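You operate a simulated robot arm through the tools that you are given. There is no shell and no other tool. Be economical: measure what you need, move in short steps, check, and stop when the job is done.

You are at the controls of a simulated two-armed robot. One attempt, no reset.

TASK
Change the nozzle on the torch barrel and tighten its tip.
Fine: hold the barrel with one hand. Draw off the bronze nozzle, stand it in the bench tray, screw the barrel tip down till no yellow thread shows, then push the brass nozzle home. The gear is cold and off its air, gas and current. Drop and topple nothing, pinch no finger. Set down upright: bronze nozzle.

The check looks at the end state, three seconds after you hand in, the way a careful person would. Anything else that was tipped, shoved, dropped, spilled or broken makes it a failure.

THE ROBOT
Two 6-joint arms with two-finger parallel grippers on one trunk, on a base that drives. Base frame: it is fixed to the floor where the robot stands at the start and does not move with it; the origin is under the middle of the robot, x ahead of it, y to its left, z up. Lengths are in mm, angles in degrees, forces in N, time in s.
The left shoulder is at the start at [60, 187, 1122], the right one opposite. With the tool pointing down near the work surface each hand reaches from about 240 to 620 mm from the robot's upright axis, wherever it stands, measured 20 degrees to its own side. Places, roughly: barrel tip [500, 100, 900]; inside of the bench tray [500, -200, 800]; torch barrel neck [500, 100, 900]. Payload 1.57 kg a hand.
The TCP of each hand is the grasp point between the finger pads, 30 mm short of the fingertips. In the tool frame z runs along the fingers and y along their closing line. The gripper opens to 110 mm. The fingers are 24 mm wide and 12 mm thick; the gripper's body (48 by 112 mm) begins 78 mm behind the TCP.
Orientation is that of the tool frame in the base frame, as [roll, pitch, yaw] about the fixed x, y, z axes, in that order (R = Rz(yaw) Ry(pitch) Rx(roll)). With the fingers straight down and closing along the base's y, the tool's x points along the base's -x, its y along +y and its z along -z.

THE INTERFACE
- The arms move only by the tool move_arm. It takes "left_deltas", "right_deltas" or both (then of equal length, played together; a hand with none holds still); each is a list of rows, each a list of 6 numbers: the shift along the tool's x, y, z in units of 250 mm (1.0 is 250 mm), then the turn, a rotation vector about the tool's x, y, z in units of 120 degrees (1.0 is 120 degrees). In form: [[x, y, z, wx, wy, wz], ...]. A call has 1 to 20 rows; each row is the pose to reach, as a shift and turn from the pose commanded when the call began, along the tool's axes at that moment. "left_claw" and "right_claw" are, for a hand that has rows, the opening, from 0 (shut) to 1 (fully open), set as the call begins (left out, the last holds). A call with a number of a shift or a turn outside -1 to 1 is refused whole. Each row takes 0.2 s and may step no farther than 50 mm and 8.6 degrees from the row before; otherwise, or with a gripper value out of range, the whole call is refused. Where a pose cannot be reached the arm comes as near as it can. A force on the tool above 50 N (or 10 N above the force at the start of the call, whichever is more), or a blocked arm, ends the call early, and 0.2 s more pass. Each finger travels about 153 mm/s and halts on what it meets, pressing with about 29 N; the grip force reading is that of the motor and also rises with nothing between the fingers. The clock runs only during rows and for 0.2 s after the last one: add rows that repeat a pose to give the fingers time. It gives the time, the measured TCP pose, the force on the tool (base axes), the opening and the grip force at its end, in the units of the frame above (readings bear some noise), with the torque about the TCP (base axes, N m) and any sound that the robot's microphone picked up.
- Cameras (640 x 400 px; columns grow to the right, rows downward): "scene" is now at [7.3, 5.8, 1653.4]; the picture's right is [0.08, -1.00, 0.00], its down [-0.84, -0.06, -0.53] and it looks along [0.53, 0.04, -0.85] (base axes); focal length 260 px, centre (320, 200). "left" rides on the left gripper at [70, -16, -141] in its tool frame; the picture's right is [0.23, 0.97, 0.00], its down [-0.85, 0.20, -0.48] and it looks along [-0.47, 0.11, 0.88] (tool axes); focal length 222 px, centre (320, 200). "right" rides on the right gripper at [70, 16, -141] in its tool frame; the picture's right is [-0.23, 0.97, 0.00], its down [-0.86, -0.20, -0.48] and it looks along [-0.47, -0.11, 0.88] (tool axes); focal length 222 px, centre (320, 200). There is no depth. A picture from a camera that has moved, and an enlarged one, comes with that camera's place and axes in the base frame and with its lens.
- snapshot(camera): a new picture of that camera. No time passes.
- slide_trunk(by): slides the trunk up (or, below 0, down) by that many mm; the arms and the scene camera ride with it, the base frame stays. It gives what a move gives, with no picture.
- drive_base(legs): drives the robot by 1 to 6 legs, each [ahead, left, turn to the left] in mm, mm and degrees, along the robot's own axes; the way and the turn of a leg run together, so that a leg with both is an arc; at most 1500 mm and 180 degrees a leg. The arms and the cameras ride along, it lands a little off, and it stops where it bumps. It gives what a move gives.
- aim_head(pan, tilt): turns the head with the scene camera to pan (to the left, within 86 degrees either way) and tilt (down, from -29 to 69), counted from straight ahead of the robot. It gives what a move gives.
- inspect(camera, box): a new picture of the part [left, top, right, bottom] of that camera's present view, enlarged. No time passes.
- hand_in(): hands the job in; it is judged then, once.

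Go step by step. Nothing tells you exact positions but the pictures and the camera data: compare them with the known pose of the tool, close in by small moves and look again before you grip or let go. The budget is 120 turns and 88 pictures, counting those below and the enlarged ones. Unless the task says otherwise, let go and move clear before handing in.

The tools are called after "Emit:" as a command line: name --argument value ..., lists and objects as JSON in quotes. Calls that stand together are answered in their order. move_arm: Moves the arms, as the interface text tells. Its arguments: {"type":"object","properties":{"left_deltas":{"type":"array"},"left_claw":{"type":"number"},"right_deltas":{"type":"array"},"right_claw":{"type":"number"}},"required":[]} The other tools are called the same way: slide_trunk (by) slides the trunk up or down; drive_base (legs) drives the base; aim_head (pan, tilt) turns the head that bears the scene camera; snapshot (camera) takes a picture; inspect (camera, box) takes an enlarged picture of a part of a camera's view; hand_in () hands the job in.

At the start:

```text
t: 0.0
left_eef_pos: [410.3, 195.3, 1182.9]
left_tcp_rot: [-179.9, -0.1, 180.0]
left_ft_force: [-0.8, -0.2, 0.0]
left_wrist_torque: [0.01, 0.02, 0.0]
left_opening: 110.0
left_grasp_force: 0.1
right_eef_pos: [432.5, -180.4, 1162.4]
right_tcp_rot: [179.9, -0.1, 180.0]
right_ft_force: [-0.3, 0.8, -0.4]
right_wrist_torque: [0.0, 0.01, 0.01]
right_opening: 110.2
right_grasp_force: 0.1
trunk travel left (down, up): [-750.0, 240.0]
robot x, y, heading: [0.1, -1.7, 0.1]
head pan, tilt: [4.4, 57.7]
```

scene: 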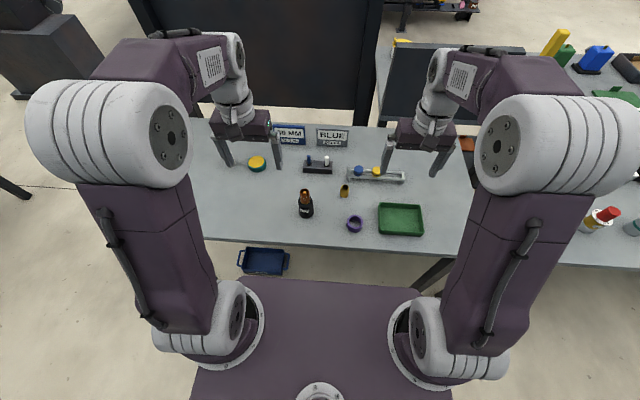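
right: 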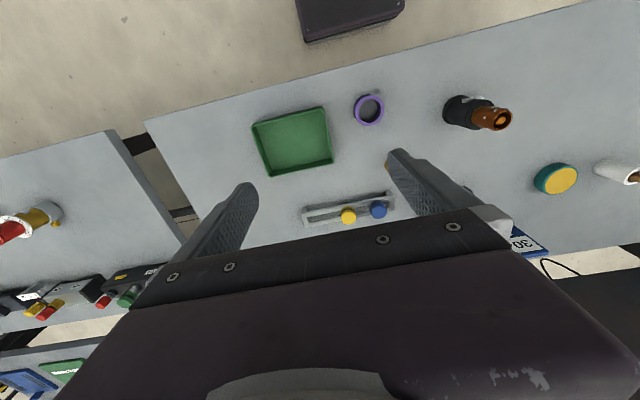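
left: 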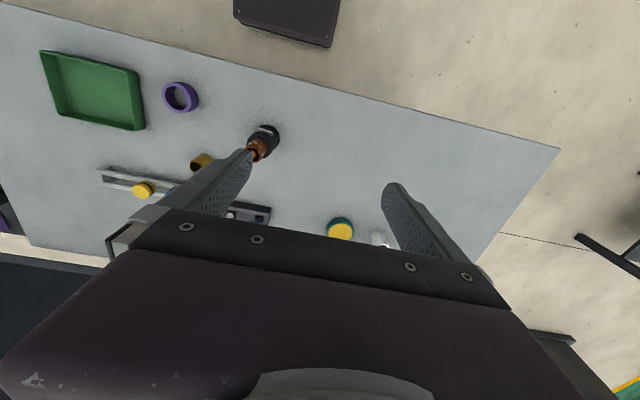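

I see the bench with the torch barrel (black base, bronze nozzle), a small brass piece beside it, a purple ring and a green tray. I'll look closer first.

Emit:
inspect --camera "scene" --box '[270, 140, 430, 240]'

Emit:
inspect --camera "right" --box '[340, 60, 540, 185]'

Emit:
inspect --camera "left" --box '[120, 60, 320, 185]'

```text
4.00 times, centred on (350, 190) of scene
camera zoom: at [7.3, 5.8, 1653.4], right [0.08, -1.0, 0.0], down [-0.84, -0.06, -0.53], along [0.53, 0.04, -0.85], focal length 1042 px, centre (200, 240)
```

zoom: 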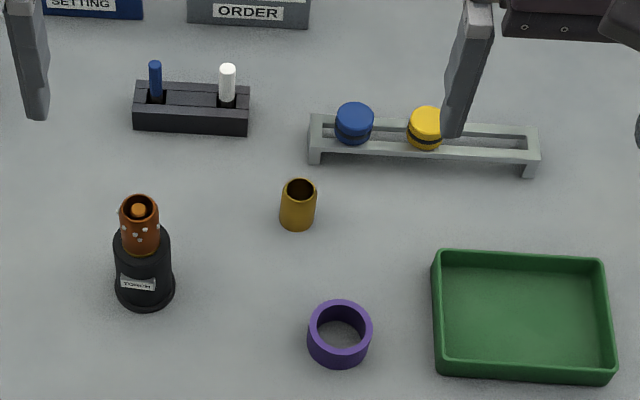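

```text
3.20 times, centred on (440, 122) of right
camera zoom: at [362.0, -165.7, 1303.9], right [0.23, 0.97, 0.0], down [0.86, -0.2, 0.48], along [0.47, -0.11, -0.88], focal length 711 px, centre (-64, 448)
```

zoom: 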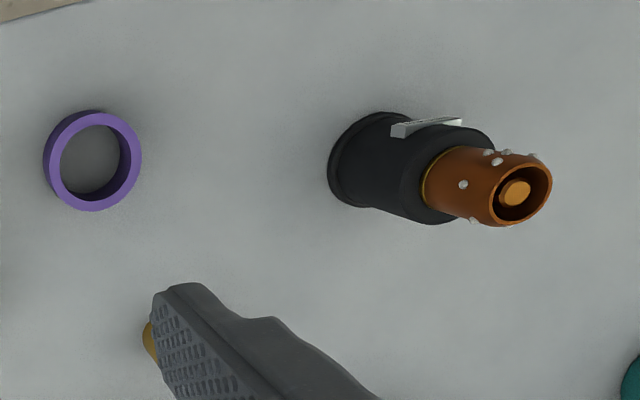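

```text
3.20 times, centred on (220, 122) of left
camera zoom: at [340.3, 180.3, 1323.9], right [-0.23, 0.97, 0.0], down [0.85, 0.2, 0.48], along [0.47, 0.11, -0.88], focal length 711 px, centre (640, 448)
```

zoom: 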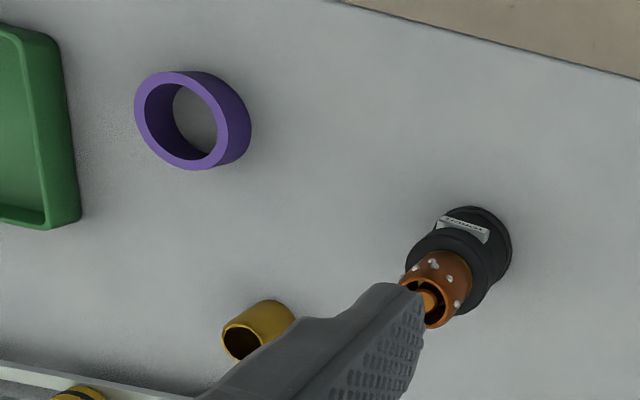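

The barrel stands upright near (487, 95), from about z 790 to 940, with the nozzle taking the top ~50 mm. The brass nozzle is near (580, -46) and the tray near (484, -257). I'll bring the left hand round to hold the black body from the left rear, tilted 45°.

Emit:
move_arm --left_deltas '[[0, 0, 0.07, 0, 0, 0.0625], [0, 0, 0.14, 0, 0, 0.125], [0, 0, 0.21, 0, 0, 0.1875], [0, 0, 0.28, 0, 0, 0.25], [0, 0, 0.35, 0, 0, 0.3125], [0, 0, 0.4, 0, 0, 0.375]]'

Emit:
move_arm --left_deltas '[[0, 0, 0, 0, -0.0625, 0], [0, 0, 0, 0, -0.125, 0], [0, 0, 0, 0, -0.1875, 0], [0, 0, 0, 0, -0.25, 0], [0, 0, 0, 0, -0.3125, 0], [0, 0, 0, 0, -0.375, 0], [0, 0, 0, 0, -0.375, 0]]'

```text
t: 1.4
left_eef_pos: [411.5, 196.7, 1079.8]
left_tcp_rot: [-180.0, 0.0, 134.8]
left_ft_force: [-0.6, -0.6, 0.5]
left_wrist_torque: [0.02, 0.02, 0.0]
left_opening: 110.0
left_grasp_force: 0.0
right_eef_pos: [432.1, -180.3, 1162.9]
right_tcp_rot: [180.0, 0.0, 180.0]
right_ft_force: [-0.3, -0.4, 0.3]
right_wrist_torque: [-0.03, -0.03, 0.04]
right_opening: 110.1
right_grasp_force: 0.0
trunk travel left (down, up): [-750.0, 240.0]
robot x, y, heading: [0.8, -1.3, -0.1]
head pan, tilt: [4.4, 57.7]
```

```text
t: 3.0
left_eef_pos: [410.4, 194.9, 1082.0]
left_tcp_rot: [180.0, 45.1, 135.0]
left_ft_force: [-0.3, 0.2, 0.9]
left_wrist_torque: [0.02, 0.0, 0.01]
left_opening: 110.0
left_grasp_force: 0.1
right_eef_pos: [431.8, -182.0, 1161.3]
right_tcp_rot: [-180.0, 0.0, -179.9]
right_ft_force: [-0.7, -0.5, 0.3]
right_wrist_torque: [-0.01, 0.01, 0.01]
right_opening: 110.1
right_grasp_force: 0.2
trunk travel left (down, up): [-750.0, 240.0]
robot x, y, heading: [-1.9, 0.2, 0.0]
head pan, tilt: [4.4, 57.7]
```

The orientation came out as planned. I'll move to a standoff behind the barrel.

Emit:
move_arm --left_deltas '[[0.065, -0.016, 0.122, 0, 0, 0], [0.13, -0.032, 0.244, 0, 0, 0], [0.195, -0.049, 0.366, 0, 0, 0], [0.259, -0.065, 0.487, 0, 0, 0], [0.259, -0.065, 0.487, 0, 0, 0]]'

Emit:
snapshot --camera "left"

Emit:
snapshot --camera "scene"

```text
t: 4.2
left_eef_pos: [453.4, 167.0, 970.5]
left_tcp_rot: [-179.7, 44.9, 135.1]
left_ft_force: [0.1, 0.2, 0.6]
left_wrist_torque: [-0.01, 0.0, -0.03]
left_opening: 110.1
left_grasp_force: 0.0
left hand out of reach, approached as far as the arm can: row 3, 4, 5
right_eef_pos: [431.9, -181.0, 1162.7]
right_tcp_rot: [180.0, 0.1, 179.9]
right_ft_force: [-0.1, 0.1, -0.1]
right_wrist_torque: [0.03, -0.01, 0.01]
right_opening: 110.0
right_grasp_force: 0.0
trunk travel left (down, up): [-750.0, 240.0]
robot x, y, heading: [-2.1, 1.2, 0.0]
head pan, tilt: [4.4, 57.7]
```

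```text
81 pictures are left
camera left: at [335.9, 260.9, 1021.2], right [0.58, 0.8, -0.16], down [0.33, -0.05, 0.94], along [0.75, -0.6, -0.29], focal length 222 px, centre (320, 200)
```

left: 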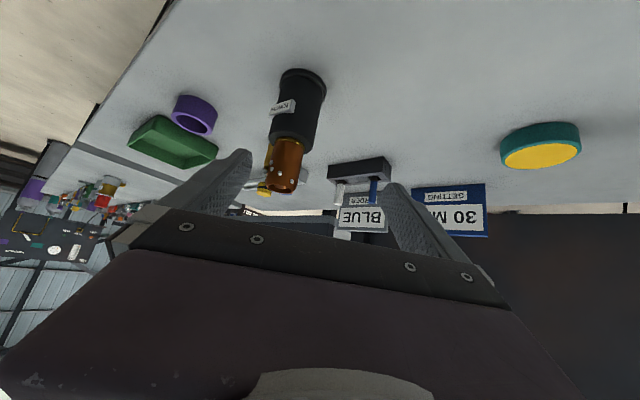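

```text
80 pictures are left
camera scene: at [6.6, 5.8, 1653.5], right [0.08, -1.0, 0.0], down [-0.84, -0.06, -0.53], along [0.53, 0.04, -0.84], focal length 260 px, centre (320, 200)
```

scene: 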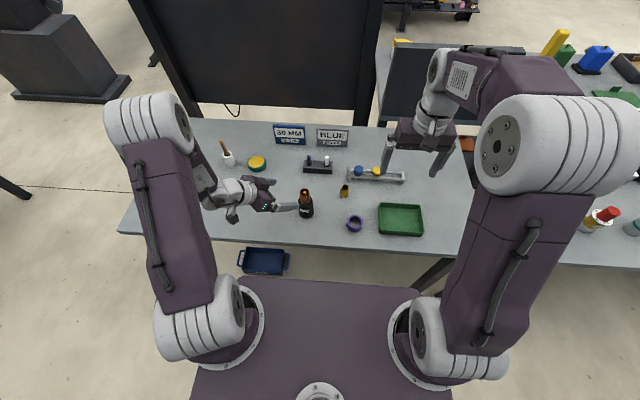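

The left hand hit its near limit because the wrist was too close to its shoulder. Driving the base about 110 mm left gives both arms better room.

Emit:
drive_base --legs '[[0, 110, 0]]'

```text
t: 5.4
left_eef_pos: [452.3, 273.2, 971.3]
left_tcp_rot: [-179.7, 44.8, 135.0]
left_ft_force: [-0.7, 0.4, 0.6]
left_wrist_torque: [0.01, 0.0, -0.02]
left_opening: 110.1
left_grasp_force: 0.1
right_eef_pos: [431.7, -74.2, 1162.6]
right_tcp_rot: [179.9, 0.0, 179.9]
right_ft_force: [0.4, 0.0, 0.1]
right_wrist_torque: [-0.02, 0.02, 0.02]
right_opening: 109.6
right_grasp_force: 0.1
trunk travel left (down, up): [-750.0, 240.0]
robot x, y, heading: [0.9, 110.5, -0.1]
head pan, tilt: [4.4, 57.7]
```

Base shifted 110 mm. Next I yaw the left tool so it points along -y and down.

Emit:
move_arm --left_deltas '[[0, 0, 0, 0.0442, 0, 0.0442], [0, 0, 0, 0.0884, 0, 0.0884], [0, 0, 0, 0.1326, 0, 0.1326], [0, 0, 0, 0.1768, 0, 0.1768], [0, 0, 0, 0.221, 0, 0.221], [0, 0, 0, 0.265, 0, 0.265], [0, 0, 0, 0.265, 0, 0.265]]'

Emit:
snapshot --camera "left"

Emit:
snapshot --camera "scene"

```text
t: 7.0
left_eef_pos: [453.6, 273.6, 970.7]
left_tcp_rot: [-179.6, 45.2, 90.0]
left_ft_force: [0.6, 0.9, 0.1]
left_wrist_torque: [-0.02, 0.0, 0.01]
left_opening: 110.3
left_grasp_force: 0.0
right_eef_pos: [431.1, -73.8, 1162.9]
right_tcp_rot: [180.0, 0.0, 179.9]
right_ft_force: [-0.5, -0.6, 1.1]
right_wrist_torque: [-0.02, 0.0, -0.01]
right_opening: 109.9
right_grasp_force: 0.1
trunk travel left (down, up): [-750.0, 240.0]
robot x, y, heading: [0.6, 107.9, -0.1]
head pan, tilt: [4.4, 57.7]
```

```text
79 pictures are left
camera left: at [437.5, 423.7, 1020.9], right [0.97, 0.16, -0.17], down [0.2, -0.27, 0.94], along [0.1, -0.95, -0.29], focal length 222 px, centre (320, 200)
```

left: 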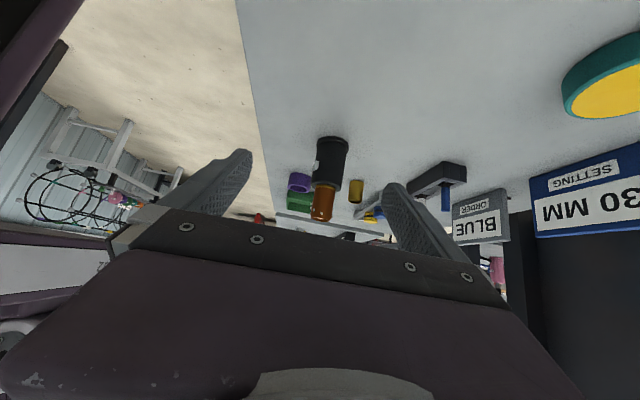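

```text
78 pictures are left
camera scene: at [7.0, 114.6, 1653.5], right [0.07, -1.0, 0.0], down [-0.84, -0.06, -0.53], along [0.53, 0.04, -0.84], focal length 260 px, centre (320, 200)
```

scene: 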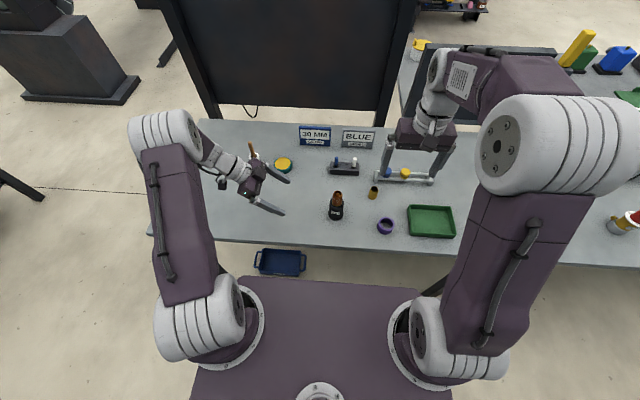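

The left hand now points at the barrel. I'll take zooms to pin the barrel axis and heights.

Emit:
inspect --camera "left" --box '[270, 120, 430, 220]'

Emit:
inspect --camera "scene" --box '[296, 160, 456, 260]'

```text
4.00 times, centred on (350, 170) of left
camera zoom: at [437.5, 423.7, 1020.9], right [0.97, 0.16, -0.17], down [0.2, -0.27, 0.94], along [0.1, -0.95, -0.29], focal length 888 px, centre (200, 320)
```

zoom: 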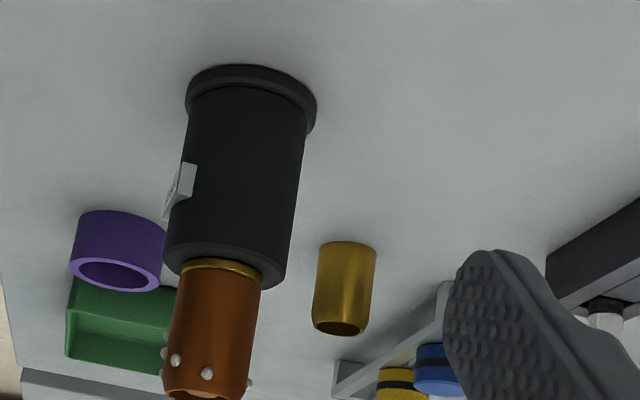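

```text
4.00 times, centred on (376, 210) of scene
camera zoom: at [7.0, 114.6, 1653.5], right [0.07, -1.0, 0.0], down [-0.84, -0.06, -0.53], along [0.53, 0.04, -0.84], focal length 1042 px, centre (96, 160)
```

zoom: 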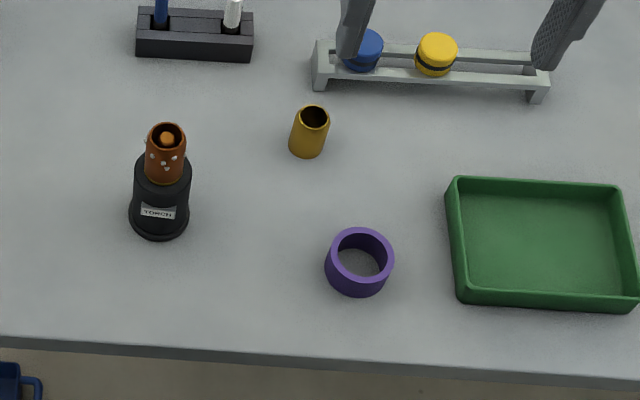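

Combining views: barrel axis ≈ (479, 92), bench z ≈ 820, black body z 838–897, seam ≈ 904, nozzle mouth ≈ 950. I'll flatten the left tool to 30° below level and move to a standoff 120 mm off.

Emit:
move_arm --left_deltas '[[-0.033, 0.034, 0.114, 0, -0.0625, 0], [-0.065, 0.068, 0.228, 0, -0.123, 0], [-0.0976, 0.1016, 0.341, 0, -0.123, 0], [-0.0976, 0.1016, 0.341, 0, -0.123, 0]]'

Emit:
snapshot --camera "left"

Emit:
inspect --camera "scene" --box '[230, 130, 390, 230]'

```text
t: 8.0
left_eef_pos: [477.8, 194.9, 927.9]
left_tcp_rot: [-179.5, 59.8, 90.2]
left_ft_force: [0.2, 0.1, -0.7]
left_wrist_torque: [-0.02, -0.01, 0.01]
left_opening: 110.3
left_grasp_force: 0.0
right_eef_pos: [431.9, -73.0, 1162.7]
right_tcp_rot: [180.0, 0.0, 179.9]
right_ft_force: [0.7, 0.3, -0.3]
right_wrist_torque: [-0.02, -0.01, -0.01]
right_opening: 110.1
right_grasp_force: 0.1
trunk travel left (down, up): [-750.0, 240.0]
robot x, y, heading: [-0.7, 106.7, -0.1]
head pan, tilt: [4.4, 57.7]
```

```text
75 pictures are left
camera left: at [462.4, 353.5, 938.8], right [0.97, 0.11, -0.2], down [0.2, -0.02, 0.98], along [0.11, -0.99, -0.04], focal length 222 px, centre (320, 200)
```

left: 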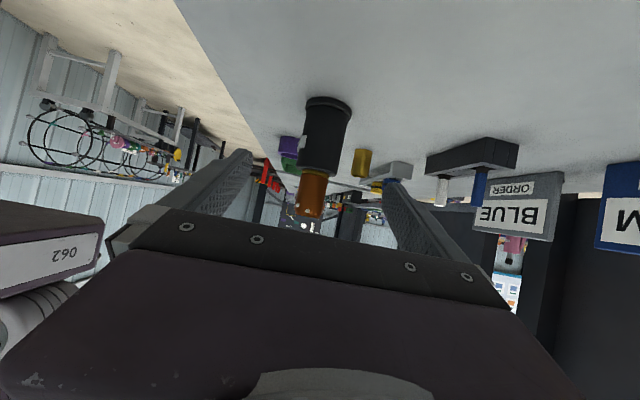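

```text
4.00 times, centred on (310, 180) of scene
camera zoom: at [7.4, 115.4, 1653.4], right [0.07, -1.0, 0.0], down [-0.84, -0.06, -0.53], along [0.53, 0.04, -0.85], focal length 1042 px, centre (360, 280)
```

zoom: 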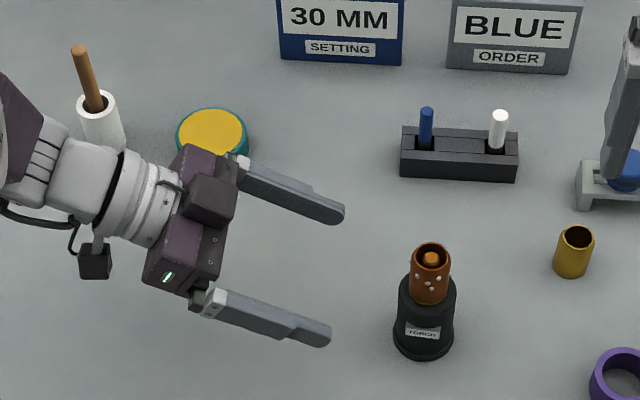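

Lined up: body centre about (481, 92, 866) on the left hand's approach line. Advancing 119 mm with the claw open.

Emit:
move_arm --left_deltas '[[0, 0.009, 0.12, 0, 0, 0], [0, 0.009, 0.24, 0, 0, 0], [0, 0.009, 0.36, 0, 0, 0], [0, 0.009, 0.476, 0, 0, 0], [0, 0.009, 0.476, 0, 0, 0]]'

Emit:
inspect --camera "left" --box '[240, 60, 400, 160]'

Emit:
inspect --camera "scene" --box '[260, 160, 420, 260]'

```text
t: 9.2
left_eef_pos: [481.1, 96.0, 867.9]
left_tcp_rot: [-179.5, 59.9, 90.2]
left_ft_force: [-0.8, 0.3, -0.1]
left_wrist_torque: [-0.01, -0.01, 0.02]
left_opening: 110.1
left_grasp_force: 0.1
right_eef_pos: [431.0, -72.5, 1161.6]
right_tcp_rot: [-180.0, 0.0, 179.9]
right_ft_force: [0.5, 0.3, -0.4]
right_wrist_torque: [-0.06, -0.03, -0.01]
right_opening: 110.1
right_grasp_force: 0.0
trunk travel left (down, up): [-750.0, 240.0]
robot x, y, heading: [3.4, 113.8, -0.5]
head pan, tilt: [4.4, 57.7]
```

```text
4.00 times, centred on (320, 110) of left
camera zoom: at [464.8, 253.5, 877.8], right [0.97, 0.11, -0.2], down [0.2, -0.02, 0.98], along [0.11, -0.99, -0.04], focal length 888 px, centre (320, 560)
```

zoom: 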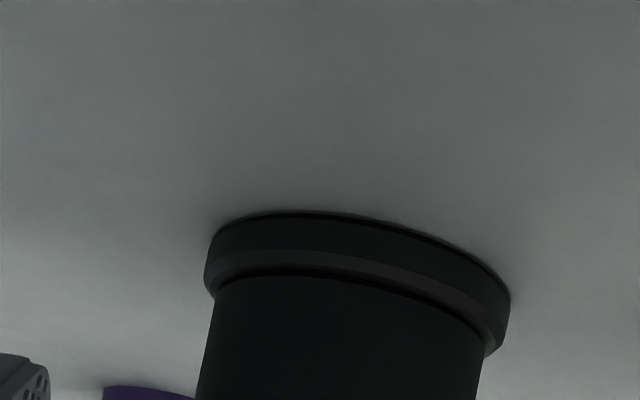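

```text
4.00 times, centred on (340, 210) of scene
camera zoom: at [7.2, 115.5, 1653.4], right [0.07, -1.0, 0.0], down [-0.84, -0.06, -0.53], along [0.53, 0.04, -0.85], focal length 1042 px, centre (240, 160)
```

zoom: 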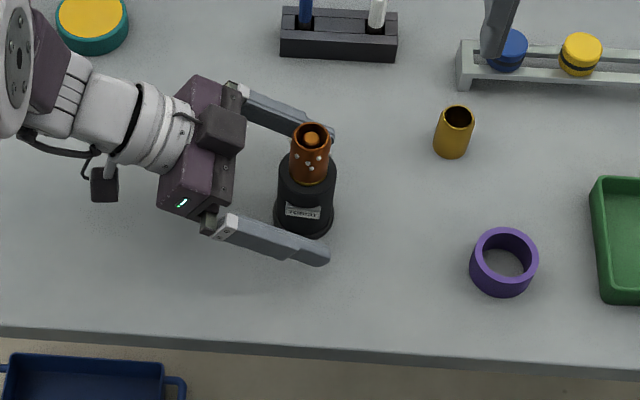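

The barrel neck is between the left fingers. Closing the left hand on it.

Emit:
move_arm --left_deltas '[[0, 0, 0, 0, 0, 0], [0, 0, 0, 0, 0, 0], [0, 0, 0, 0, 0, 0], [0, 0, 0, 0, 0, 0]]' --left_claw 0

Emit:
inspect --camera "scene" --box '[260, 160, 420, 260]'

```text
t: 10.2
left_eef_pos: [480.3, 95.8, 866.7]
left_tcp_rot: [-179.5, 59.7, 90.2]
left_ft_force: [-0.4, 0.3, 0.5]
left_wrist_torque: [-0.03, -0.02, -0.01]
left_opening: 48.8
left_grasp_force: 28.1
right_eef_pos: [431.6, -72.5, 1163.1]
right_tcp_rot: [180.0, 0.1, 179.9]
right_ft_force: [-0.1, 0.4, 0.4]
right_wrist_torque: [-0.02, 0.02, 0.04]
right_opening: 110.1
right_grasp_force: 0.0
trunk travel left (down, up): [-750.0, 240.0]
robot x, y, heading: [2.8, 108.9, 0.1]
head pan, tilt: [4.4, 57.7]
```

```text
4.00 times, centred on (340, 210) of scene
camera zoom: at [7.5, 114.7, 1653.4], right [0.07, -1.0, 0.0], down [-0.84, -0.06, -0.53], along [0.53, 0.04, -0.85], focal length 1042 px, centre (240, 160)
```

zoom: 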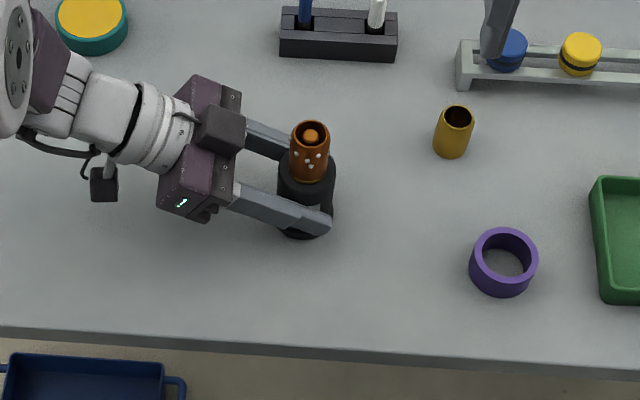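

The barrel is held (48.8 mm across, axis about (480, 93.5)). Bringing the right hand above it, turned 90° so it closes along x.

Emit:
move_arm --right_deltas '[[-0.018, 0.06, 0.037, 0, 0, -0.068], [-0.035, 0.12, 0.075, 0, 0, -0.136], [-0.053, 0.18, 0.112, 0, 0, -0.204], [-0.07, 0.24, 0.15, 0, 0, -0.272], [-0.088, 0.3, 0.187, 0, 0, -0.34], [-0.106, 0.36, 0.225, 0, 0, -0.408], [-0.123, 0.42, 0.262, 0, 0, -0.476], [-0.14, 0.48, 0.3, 0, 0, -0.544], [-0.158, 0.54, 0.337, 0, 0, -0.612], [-0.176, 0.6, 0.375, 0, 0, -0.68], [-0.194, 0.664, 0.412, 0, 0, -0.75], [-0.194, 0.664, 0.412, 0, 0, -0.75]]' --right_claw 0.6

Emit:
snapshot --camera "right"

Emit:
snapshot --camera "scene"

```text
t: 12.8
left_eef_pos: [481.1, 96.0, 867.8]
left_tcp_rot: [-179.5, 59.8, 90.2]
left_ft_force: [0.2, 0.9, -0.4]
left_wrist_torque: [0.03, -0.06, 0.03]
left_opening: 49.1
left_grasp_force: 29.1
right_eef_pos: [480.7, 94.1, 1060.8]
right_tcp_rot: [-180.0, -0.1, -90.0]
right_ft_force: [-0.2, 0.2, -0.6]
right_wrist_torque: [-0.03, -0.05, 0.0]
right_opening: 66.3
right_grasp_force: 0.0
trunk travel left (down, up): [-750.0, 240.0]
robot x, y, heading: [-5.1, 106.8, -0.0]
head pan, tilt: [4.4, 57.7]
```

```text
70 pictures are left
camera right: at [464.2, 22.7, 1201.8], right [-0.97, 0.23, 0.0], down [0.2, 0.85, 0.48], along [0.11, 0.47, -0.88], focal length 222 px, centre (320, 200)
```

right: 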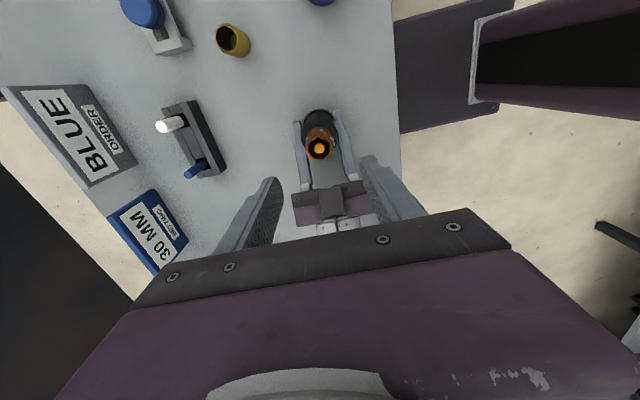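

```text
69 pictures are left
camera scene: at [7.4, 114.6, 1653.4], right [0.07, -1.0, 0.0], down [-0.84, -0.06, -0.53], along [0.53, 0.04, -0.85], focal length 260 px, centre (320, 200)
```

scene: 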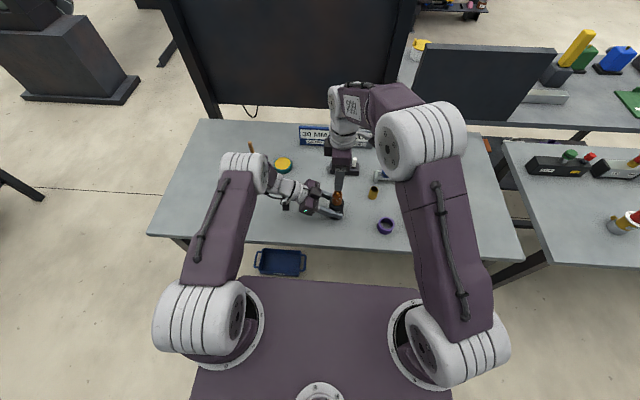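

Nozzle mouth is centred under the right hand to within 2 mm. Descending so the fingers flank the nozzle, then looking before gripping.

Emit:
move_arm --right_deltas '[[0.006, 0, 0.12, 0, 0, 0], [0.006, 0, 0.24, 0, 0, 0], [0.006, 0, 0.36, 0, 0, 0], [0.006, 0, 0.46, 0, 0, 0], [0.006, 0, 0.46, 0, 0, 0]]'

Emit:
inspect --camera "right" --box '[230, 110, 430, 235]'

Emit:
inspect --camera "scene" --box '[260, 150, 420, 250]'

```text
t: 14.0
left_eef_pos: [481.0, 96.1, 866.6]
left_tcp_rot: [-179.5, 59.8, 90.2]
left_ft_force: [-0.3, -0.2, 0.3]
left_wrist_torque: [0.01, -0.04, 0.01]
left_opening: 49.1
left_grasp_force: 29.1
right_eef_pos: [481.1, 93.6, 943.2]
right_tcp_rot: [180.0, 0.0, -90.0]
right_ft_force: [0.0, -0.2, -0.1]
right_wrist_torque: [-0.03, -0.01, -0.02]
right_opening: 66.1
right_grasp_force: 0.0
trunk travel left (down, up): [-750.0, 240.0]
robot x, y, heading: [0.6, 111.3, -0.1]
head pan, tilt: [4.4, 57.7]
```

```text
3.20 times, centred on (330, 172) of right
camera zoom: at [464.0, 23.4, 1084.8], right [-0.97, 0.23, 0.0], down [0.2, 0.85, 0.48], along [0.11, 0.47, -0.88], focal length 711 px, centre (288, 288)
```

zoom: 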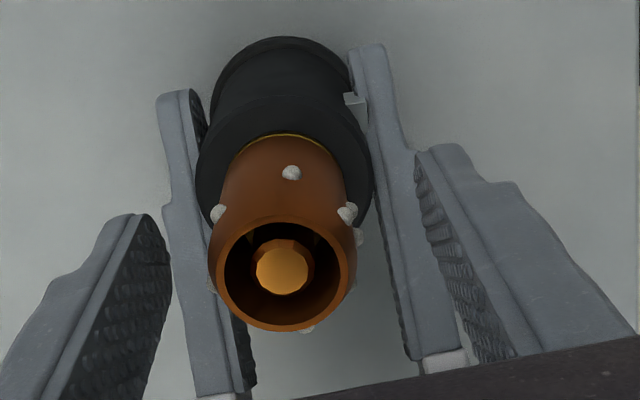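

```text
4.00 times, centred on (340, 200) of scene
camera zoom: at [7.5, 114.8, 1653.4], right [0.07, -1.0, 0.0], down [-0.84, -0.06, -0.53], along [0.53, 0.04, -0.85], focal length 1042 px, centre (240, 200)
```

zoom: 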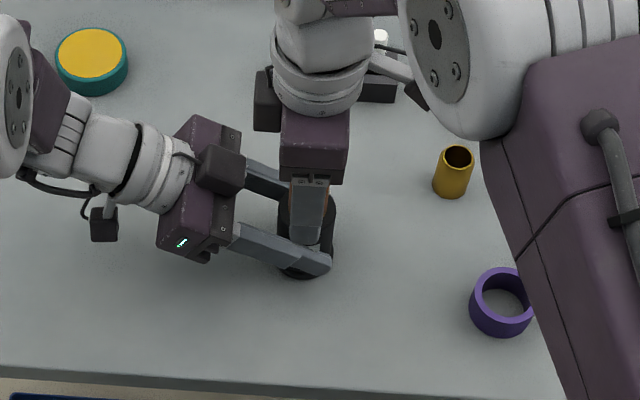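

The nozzle sits between the right fingers. Nudging 2 mm to centre and closing.

Emit:
move_arm --right_deltas '[[0.01, 0, 0, 0, 0, 0], [0.01, 0, 0, 0, 0, 0], [0.01, 0, 0, 0, 0, 0], [0.01, 0, 0, 0, 0, 0]]' --right_claw 0

```text
t: 15.0
left_eef_pos: [481.0, 94.9, 867.6]
left_tcp_rot: [-179.5, 59.9, 90.3]
left_ft_force: [0.3, -9.3, 0.0]
left_wrist_torque: [0.44, -0.02, -0.01]
left_opening: 49.2
left_grasp_force: 28.9
right_eef_pos: [481.3, 90.5, 943.8]
right_tcp_rot: [180.0, 0.1, -90.2]
right_ft_force: [0.0, 10.3, -0.6]
right_wrist_torque: [0.32, -0.05, 0.0]
right_opening: 32.5
right_grasp_force: 29.0
trunk travel left (down, up): [-750.0, 240.0]
robot x, y, heading: [0.6, 109.2, -0.4]
head pan, tilt: [4.4, 57.7]
```

Nozzle gripped (32.5 mm). Relieving the 10 N side load a little and drawing straight up slowly.

Emit:
move_arm --right_deltas '[[-0.006, 0, 0, 0, 0, 0], [-0.006, 0, -0.01, 0, 0, 0], [-0.006, 0, -0.02, 0, 0, 0], [-0.006, 0, -0.03, 0, 0, 0], [-0.006, 0, -0.04, 0, 0, 0]]'

Emit:
inspect --camera "right" --box '[230, 110, 430, 235]'

```text
t: 16.2
left_eef_pos: [481.0, 95.9, 866.8]
left_tcp_rot: [-179.5, 59.8, 90.2]
left_ft_force: [-3.3, -8.1, 2.1]
left_wrist_torque: [0.34, -0.12, -0.04]
left_opening: 48.8
left_grasp_force: 29.2
right_eef_pos: [481.3, 89.9, 953.6]
right_tcp_rot: [179.9, 0.0, -90.1]
right_ft_force: [3.1, 6.7, -3.4]
right_wrist_torque: [0.27, -0.08, -0.01]
right_opening: 32.5
right_grasp_force: 28.9
trunk travel left (down, up): [-750.0, 240.0]
robot x, y, heading: [-0.2, 108.9, -0.2]
head pan, tilt: [4.4, 57.7]
```

```text
3.20 times, centred on (330, 172) of right
camera zoom: at [464.2, 19.4, 1095.4], right [-0.97, 0.23, 0.0], down [0.2, 0.85, 0.48], along [0.11, 0.47, -0.88], focal length 711 px, centre (288, 288)
```

zoom: 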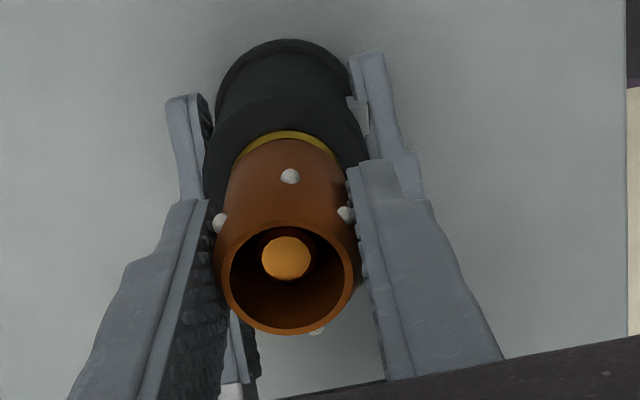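

It's sliding off freely (10 mm up). I'll ease +2 mm in y and keep drawing up clear of the tip.

Emit:
move_arm --right_deltas '[[-0.006, 0, -0.01, 0, 0, 0], [-0.008, 0, -0.03, 0, 0, 0], [-0.008, 0, -0.06, 0, 0, 0], [-0.008, 0, -0.1, 0, 0, 0], [-0.008, 0, -0.14, 0, 0, 0], [-0.008, 0, -0.2, 0, 0, 0], [-0.008, 0, -0.26, 0, 0, 0], [-0.008, 0, -0.32, 0, 0, 0], [-0.008, 0, -0.4, 0, 0, 0], [-0.008, 0, -0.4, 0, 0, 0]]'

Emit:
snapshot --camera "right"

Emit:
snapshot --camera "left"

Emit:
inspect --camera "scene" --box '[260, 150, 420, 250]'

```text
t: 18.4
left_eef_pos: [480.9, 95.7, 866.6]
left_tcp_rot: [-179.5, 60.0, 90.3]
left_ft_force: [-0.2, -0.2, 0.0]
left_wrist_torque: [-0.06, -0.06, -0.01]
left_opening: 48.5
left_grasp_force: 29.3
right_eef_pos: [478.7, 92.3, 1055.2]
right_tcp_rot: [-180.0, 0.0, -90.1]
right_ft_force: [0.7, 0.0, -0.2]
right_wrist_torque: [0.0, 0.0, -0.01]
right_opening: 32.3
right_grasp_force: 28.7
trunk travel left (down, up): [-750.0, 240.0]
robot x, y, heading: [1.4, 106.4, -0.2]
head pan, tilt: [4.4, 57.7]
```

```text
65 pictures are left
camera right: at [462.3, 22.2, 1196.9], right [-0.97, 0.23, 0.0], down [0.2, 0.85, 0.48], along [0.11, 0.47, -0.88], focal length 222 px, centre (320, 200)
```

right: 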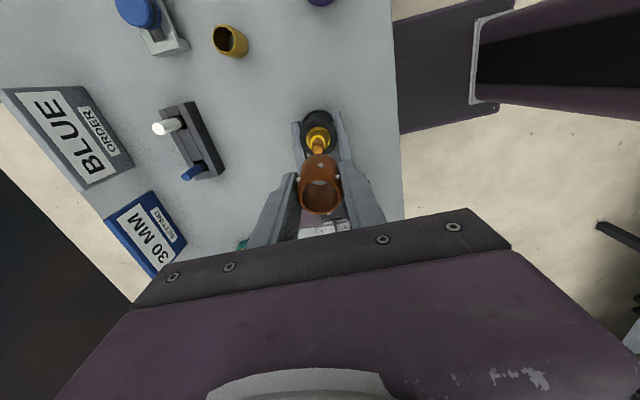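

```text
64 pictures are left
camera left: at [464.8, 253.5, 877.9], right [0.97, 0.11, -0.2], down [0.2, -0.02, 0.98], along [0.1, -0.99, -0.04], focal length 222 px, centre (320, 200)
```

left: 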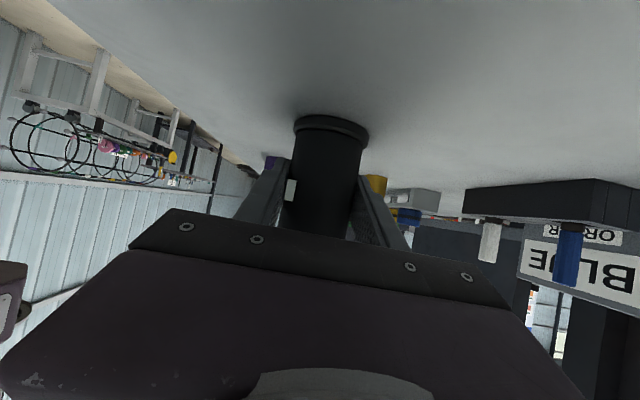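

```text
4.00 times, centred on (340, 200) of scene
camera zoom: at [7.4, 115.1, 1653.5], right [0.07, -1.0, 0.0], down [-0.84, -0.06, -0.53], along [0.53, 0.04, -0.85], focal length 1042 px, centre (240, 200)
```

zoom: 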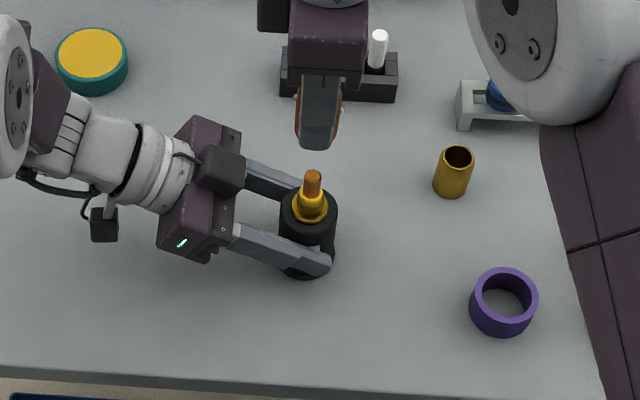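

The nozzle is off, and the yellow thread now shows under the tip. Carrying the bronze nozzle toward the tray, turning the wrist back to default on the way.

Emit:
move_arm --right_deltas '[[0.068, 0, 0, 0, 0, 0.068], [0.136, 0, 0, 0, 0, 0.136], [0.204, 0, 0, 0, 0, 0.204], [0.272, 0, 0, 0, 0, 0.272], [0.34, 0, 0, 0, 0, 0.34], [0.408, 0, 0, 0, 0, 0.408], [0.476, 0, 0, 0, 0, 0.476], [0.544, 0, 0, 0, 0, 0.544], [0.612, 0, 0, 0, 0, 0.612], [0.68, 0, 0, 0, 0, 0.68], [0.75, 0, 0, 0, 0, 0.75], [0.75, 0, 0, 0, 0, 0.75]]'

Emit:
inspect --camera "scene" --box '[300, 150, 460, 250]'

```text
t: 21.0
left_eef_pos: [480.8, 95.5, 867.6]
left_tcp_rot: [-179.6, 59.8, 90.2]
left_ft_force: [0.4, -1.0, 0.5]
left_wrist_torque: [-0.07, 0.0, -0.02]
left_opening: 48.8
left_grasp_force: 29.3
right_eef_pos: [481.4, -95.1, 1054.8]
right_tcp_rot: [-179.9, -0.1, 179.8]
right_ft_force: [0.6, -0.3, 0.4]
right_wrist_torque: [-0.01, 0.0, -0.02]
right_opening: 32.4
right_grasp_force: 29.0
trunk travel left (down, up): [-750.0, 240.0]
robot x, y, heading: [-1.5, 107.2, -0.2]
head pan, tilt: [4.4, 57.7]
```

```text
4.00 times, centred on (380, 200) of scene
camera zoom: at [7.5, 114.9, 1653.4], right [0.07, -1.0, 0.0], down [-0.84, -0.06, -0.53], along [0.53, 0.04, -0.85], focal length 1042 px, centre (80, 200)
```

zoom: 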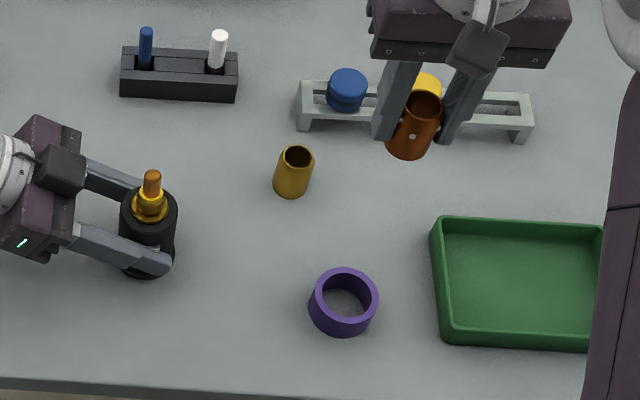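

Tray target: (470, -238). Moving above it.

Emit:
move_arm --right_deltas '[[0.01, -0.12, 0.08, 0, 0, 0], [0.02, -0.24, 0.16, 0, 0, 0], [0.03, -0.36, 0.25, 0, 0, 0], [0.04, -0.48, 0.34, 0, 0, 0], [0.046, -0.572, 0.42, 0, 0, 0], [0.046, -0.572, 0.42, 0, 0, 0]]'

Emit:
snapshot --camera "right"

Emit:
inspect --camera "scene" --box '[330, 150, 490, 250]'

```text
t: 22.4
left_eef_pos: [480.9, 95.8, 867.8]
left_tcp_rot: [-179.5, 59.9, 90.1]
left_ft_force: [0.6, -0.4, 1.1]
left_wrist_torque: [-0.04, -0.07, -0.03]
left_opening: 48.7
left_grasp_force: 28.7
right_eef_pos: [466.4, -236.9, 950.9]
right_tcp_rot: [180.0, 0.0, 179.9]
right_ft_force: [-0.7, -1.5, -0.8]
right_wrist_torque: [-0.01, -0.01, 0.02]
right_opening: 32.4
right_grasp_force: 28.5
trunk travel left (down, up): [-750.0, 240.0]
robot x, y, heading: [-2.1, 111.0, -0.2]
head pan, tilt: [4.4, 57.7]
```

```text
61 pictures are left
camera right: at [397.8, -222.3, 1092.6], right [0.23, 0.97, 0.0], down [0.85, -0.2, 0.48], along [0.47, -0.11, -0.88], focal length 222 px, centre (320, 200)
```

right: 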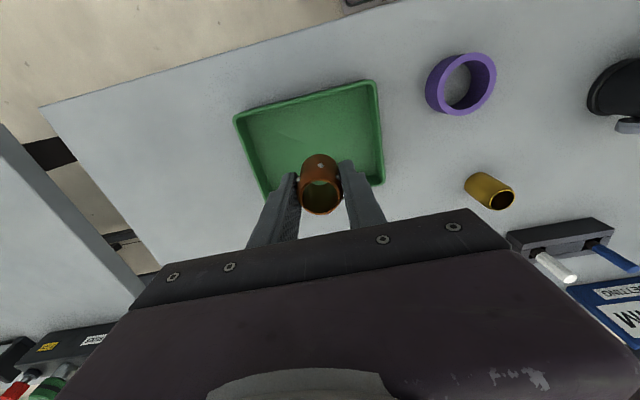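

```text
4.00 times, centred on (410, 200) of scene
camera zoom: at [7.4, 115.1, 1653.4], right [0.07, -1.0, 0.0], down [-0.84, -0.06, -0.53], along [0.53, 0.04, -0.85], focal length 1042 px, centre (-40, 200)
```

zoom: 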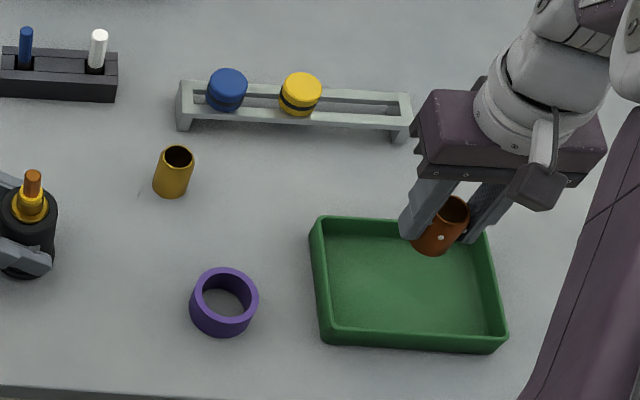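

The nozzle is over the tray's middle (tray x 412–518, y about -165 to -320). Lowering most of the way.

Emit:
move_arm --right_deltas '[[0, 0, 0.12, 0, 0, 0], [0, 0, 0.22, 0, 0, 0], [0, 0, 0.28, 0, 0, 0], [0, 0, 0.31, 0, 0, 0], [0, 0, 0.31, 0, 0, 0]]'

Emit:
inspect --camera "right" --box '[230, 60, 430, 235]'

Emit:
inspect --camera "scene" --box '[380, 180, 476, 240]'

```text
t: 23.6
left_eef_pos: [482.0, 96.3, 868.2]
left_tcp_rot: [-179.5, 59.9, 90.2]
left_ft_force: [-0.8, 0.0, 0.4]
left_wrist_torque: [-0.03, -0.05, 0.01]
left_opening: 48.7
left_grasp_force: 29.3
right_eef_pos: [469.5, -238.0, 871.4]
right_tcp_rot: [180.0, 0.1, 180.0]
right_ft_force: [0.1, 0.1, -0.3]
right_wrist_torque: [0.0, 0.0, -0.01]
right_opening: 32.5
right_grasp_force: 29.0
trunk travel left (down, up): [-750.0, 240.0]
robot x, y, heading: [0.0, 107.8, -0.2]
head pan, tilt: [4.4, 57.7]
```

```text
2.29 times, centred on (330, 148) of right
camera zoom: at [398.9, -222.7, 1013.4], right [0.23, 0.97, 0.0], down [0.85, -0.2, 0.48], along [0.47, -0.11, -0.88], focal length 508 px, centre (297, 320)
```

zoom: 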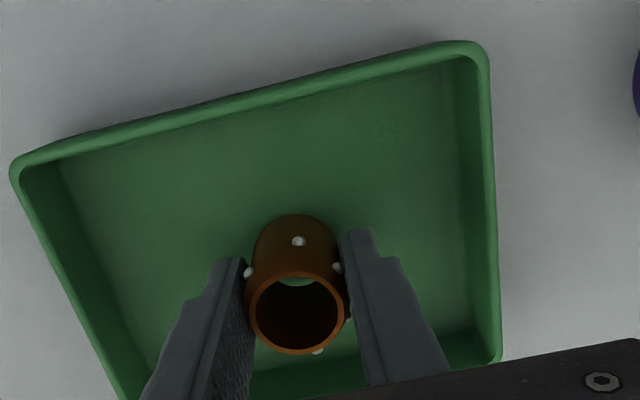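

```text
6.67 times, centred on (428, 210) of scene
camera zoom: at [7.4, 114.7, 1653.4], right [0.07, -1.0, 0.0], down [-0.84, -0.06, -0.53], along [0.53, 0.04, -0.85], focal length 1736 px, centre (-400, 133)
```

zoom: 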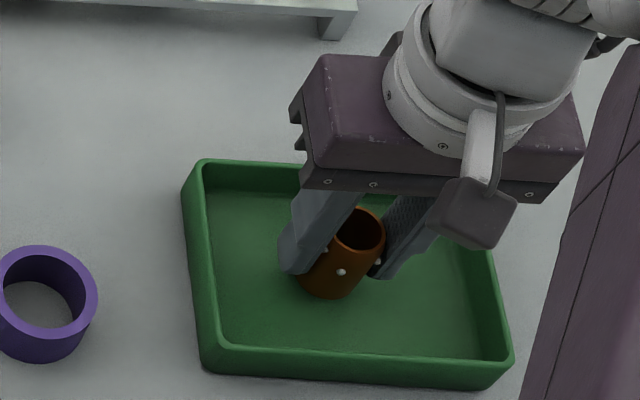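

Still a few mm of air underneath. Lowering slowly in small steps.

Emit:
move_arm --right_deltas '[[0, 0, 0.008, 0, 0, 0], [0, 0, 0.016, 0, 0, 0], [0, 0, 0.024, 0, 0, 0]]'

```text
t: 24.4
left_eef_pos: [480.8, 94.6, 868.2]
left_tcp_rot: [-179.6, 59.9, 90.3]
left_ft_force: [0.4, -1.6, 0.7]
left_wrist_torque: [-0.08, -0.06, 0.01]
left_opening: 48.8
left_grasp_force: 28.9
right_eef_pos: [469.0, -239.0, 864.3]
right_tcp_rot: [-180.0, 0.0, 180.0]
right_ft_force: [0.0, 0.8, -1.7]
right_wrist_torque: [0.01, 0.01, -0.01]
right_opening: 32.3
right_grasp_force: 28.8
trunk travel left (down, up): [-750.0, 240.0]
robot x, y, heading: [-1.2, 105.8, -0.1]
head pan, tilt: [4.4, 57.7]
```

Emit:
move_arm --right_deltas '[[0, 0, 0.006, 0, 0, 0], [0, 0, 0.012, 0, 0, 0]]'

```text
t: 25.0
left_eef_pos: [481.0, 94.9, 867.5]
left_tcp_rot: [-179.5, 59.9, 90.3]
left_ft_force: [1.3, -0.2, -0.3]
left_wrist_torque: [-0.01, -0.04, 0.01]
left_opening: 48.7
left_grasp_force: 29.1
right_eef_pos: [468.1, -239.0, 863.4]
right_tcp_rot: [-180.0, 0.0, 179.9]
right_ft_force: [-0.4, -0.8, 3.4]
right_wrist_torque: [-0.03, 0.07, -0.01]
right_opening: 32.3
right_grasp_force: 29.5
trunk travel left (down, up): [-750.0, 240.0]
robot x, y, heading: [1.8, 112.4, 0.2]
head pan, tilt: [4.4, 57.7]
```

The force has started rising (3.4 N). One more small step to confirm contact.

Emit:
move_arm --right_deltas '[[0, 0, 0.006, 0, 0, 0], [0, 0, 0.006, 0, 0, 0]]'

Emit:
inspect --camera "right" --box '[230, 60, 430, 235]'

```text
t: 25.6
left_eef_pos: [480.1, 95.6, 867.7]
left_tcp_rot: [-179.6, 59.9, 90.0]
left_ft_force: [-0.8, -0.1, -1.0]
left_wrist_torque: [0.0, -0.02, -0.05]
left_opening: 48.7
left_grasp_force: 28.8
right_eef_pos: [468.4, -239.4, 864.4]
right_tcp_rot: [-179.8, 0.2, 179.9]
right_ft_force: [1.1, -3.8, 16.1]
right_wrist_torque: [-0.1, 0.15, 0.04]
right_opening: 32.4
right_grasp_force: 29.1
trunk travel left (down, up): [-750.0, 240.0]
robot x, y, heading: [2.2, 111.6, -0.0]
head pan, tilt: [4.4, 57.7]
```

```text
2.29 times, centred on (330, 148) of right
camera zoom: at [397.7, -223.0, 1004.5], right [0.23, 0.97, 0.0], down [0.85, -0.2, 0.48], along [0.47, -0.11, -0.88], focal length 508 px, centre (297, 320)
```

zoom: 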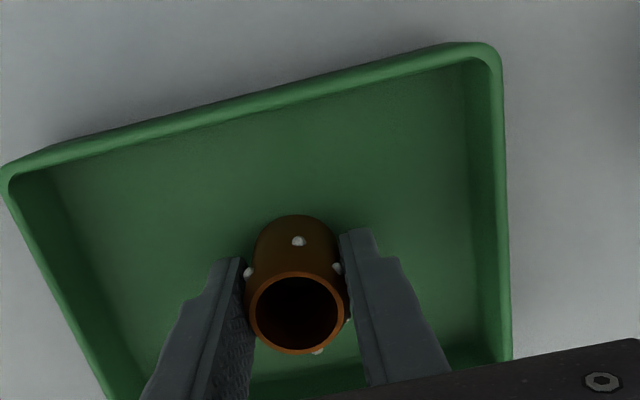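

Seated on the tray floor (16 N). Backing off 1 mm of press and releasing gently.

Emit:
move_arm --right_deltas '[[0, 0, -0.005, 0, 0, 0], [0, 0, -0.005, 0, 0, 0]]'

Emit:
move_arm --right_deltas '[[0, 0, 0, 0, 0, 0], [0, 0, 0, 0, 0, 0], [0, 0, 0, 0, 0, 0]]' --right_claw 0.5

Emit:
move_arm --right_deltas '[[0, 0, -0.04, 0, 0, 0], [0, 0, -0.1, 0, 0, 0], [0, 0, -0.2, 0, 0, 0], [0, 0, -0.36, 0, 0, 0], [0, 0, -0.4, 0, 0, 0], [0, 0, -0.4, 0, 0, 0]]'

Emit:
snapshot --camera "right"

Emit:
inspect --camera "scene" --box '[300, 150, 460, 250]'

```text
t: 26.2
left_eef_pos: [479.5, 97.0, 867.8]
left_tcp_rot: [-179.6, 59.9, 90.0]
left_ft_force: [-0.2, 0.3, -0.4]
left_wrist_torque: [-0.02, -0.01, -0.02]
left_opening: 48.8
left_grasp_force: 29.2
right_eef_pos: [467.7, -237.5, 862.3]
right_tcp_rot: [-180.0, 0.1, 179.9]
right_ft_force: [1.6, -4.5, 13.0]
right_wrist_torque: [-0.14, 0.09, 0.07]
right_opening: 32.4
right_grasp_force: 29.5
trunk travel left (down, up): [-750.0, 240.0]
robot x, y, heading: [0.2, 110.0, -0.2]
head pan, tilt: [4.4, 57.7]
```

```text
t: 27.0
left_eef_pos: [481.6, 95.5, 868.0]
left_tcp_rot: [-179.5, 59.9, 90.2]
left_ft_force: [0.6, -0.5, 0.9]
left_wrist_torque: [-0.04, -0.06, 0.04]
left_opening: 49.0
left_grasp_force: 29.4
right_eef_pos: [468.0, -238.6, 863.3]
right_tcp_rot: [-180.0, 0.0, 180.0]
right_ft_force: [0.2, -0.4, 0.4]
right_wrist_torque: [-0.01, 0.02, 0.0]
right_opening: 55.0
right_grasp_force: 0.0
trunk travel left (down, up): [-750.0, 240.0]
robot x, y, heading: [0.2, 110.5, -0.2]
head pan, tilt: [4.4, 57.7]
```

```text
t: 28.4
left_eef_pos: [480.4, 96.6, 867.3]
left_tcp_rot: [-179.5, 59.9, 90.3]
left_ft_force: [-1.4, -0.4, 1.0]
left_wrist_torque: [-0.02, -0.02, 0.01]
left_opening: 48.9
left_grasp_force: 29.0
right_eef_pos: [468.8, -237.3, 963.0]
right_tcp_rot: [180.0, 0.0, 179.9]
right_ft_force: [-0.3, 0.6, -0.6]
right_wrist_torque: [0.0, 0.01, 0.01]
right_opening: 55.2
right_grasp_force: 0.0
trunk travel left (down, up): [-750.0, 240.0]
robot x, y, heading: [-0.4, 108.9, -0.4]
head pan, tilt: [4.4, 57.7]
```

```text
56 pictures are left
camera right: at [398.7, -222.1, 1105.4], right [0.23, 0.97, 0.0], down [0.85, -0.2, 0.48], along [0.47, -0.11, -0.88], focal length 222 px, centre (320, 200)
```

right: 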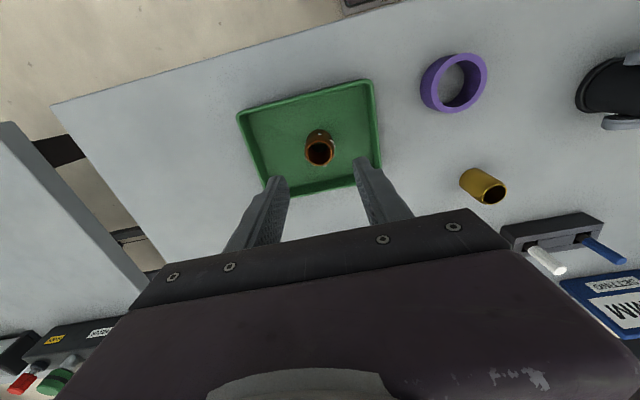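

```text
4.00 times, centred on (380, 200) of scene
camera zoom: at [7.2, 114.8, 1653.4], right [0.07, -1.0, 0.0], down [-0.84, -0.06, -0.53], along [0.53, 0.04, -0.85], focal length 1042 px, centre (80, 200)
```

zoom: 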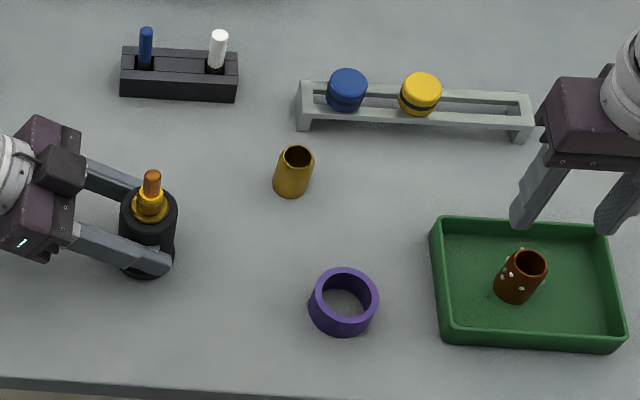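

The bronze nozzle stands upright in the tray. Now a close look at the tip and its thread.

Emit:
inspect --camera "scene" --box '[318, 185, 358, 210]'

```text
16.00 times, centred on (338, 198) of scene
camera zoom: at [7.2, 114.8, 1653.4], right [0.07, -1.0, 0.0], down [-0.84, -0.06, -0.53], along [0.53, 0.04, -0.85], focal length 4167 px, centre (32, 240)
```

zoom: 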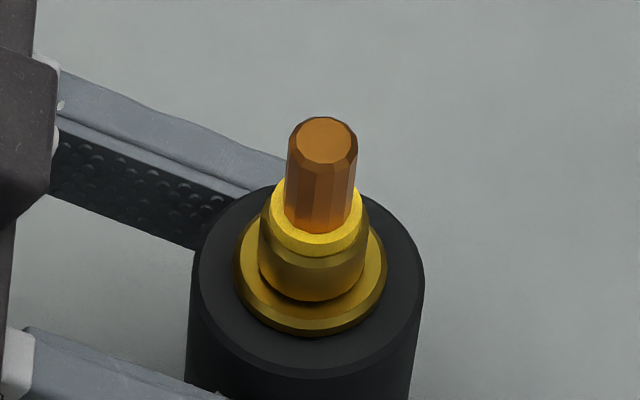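

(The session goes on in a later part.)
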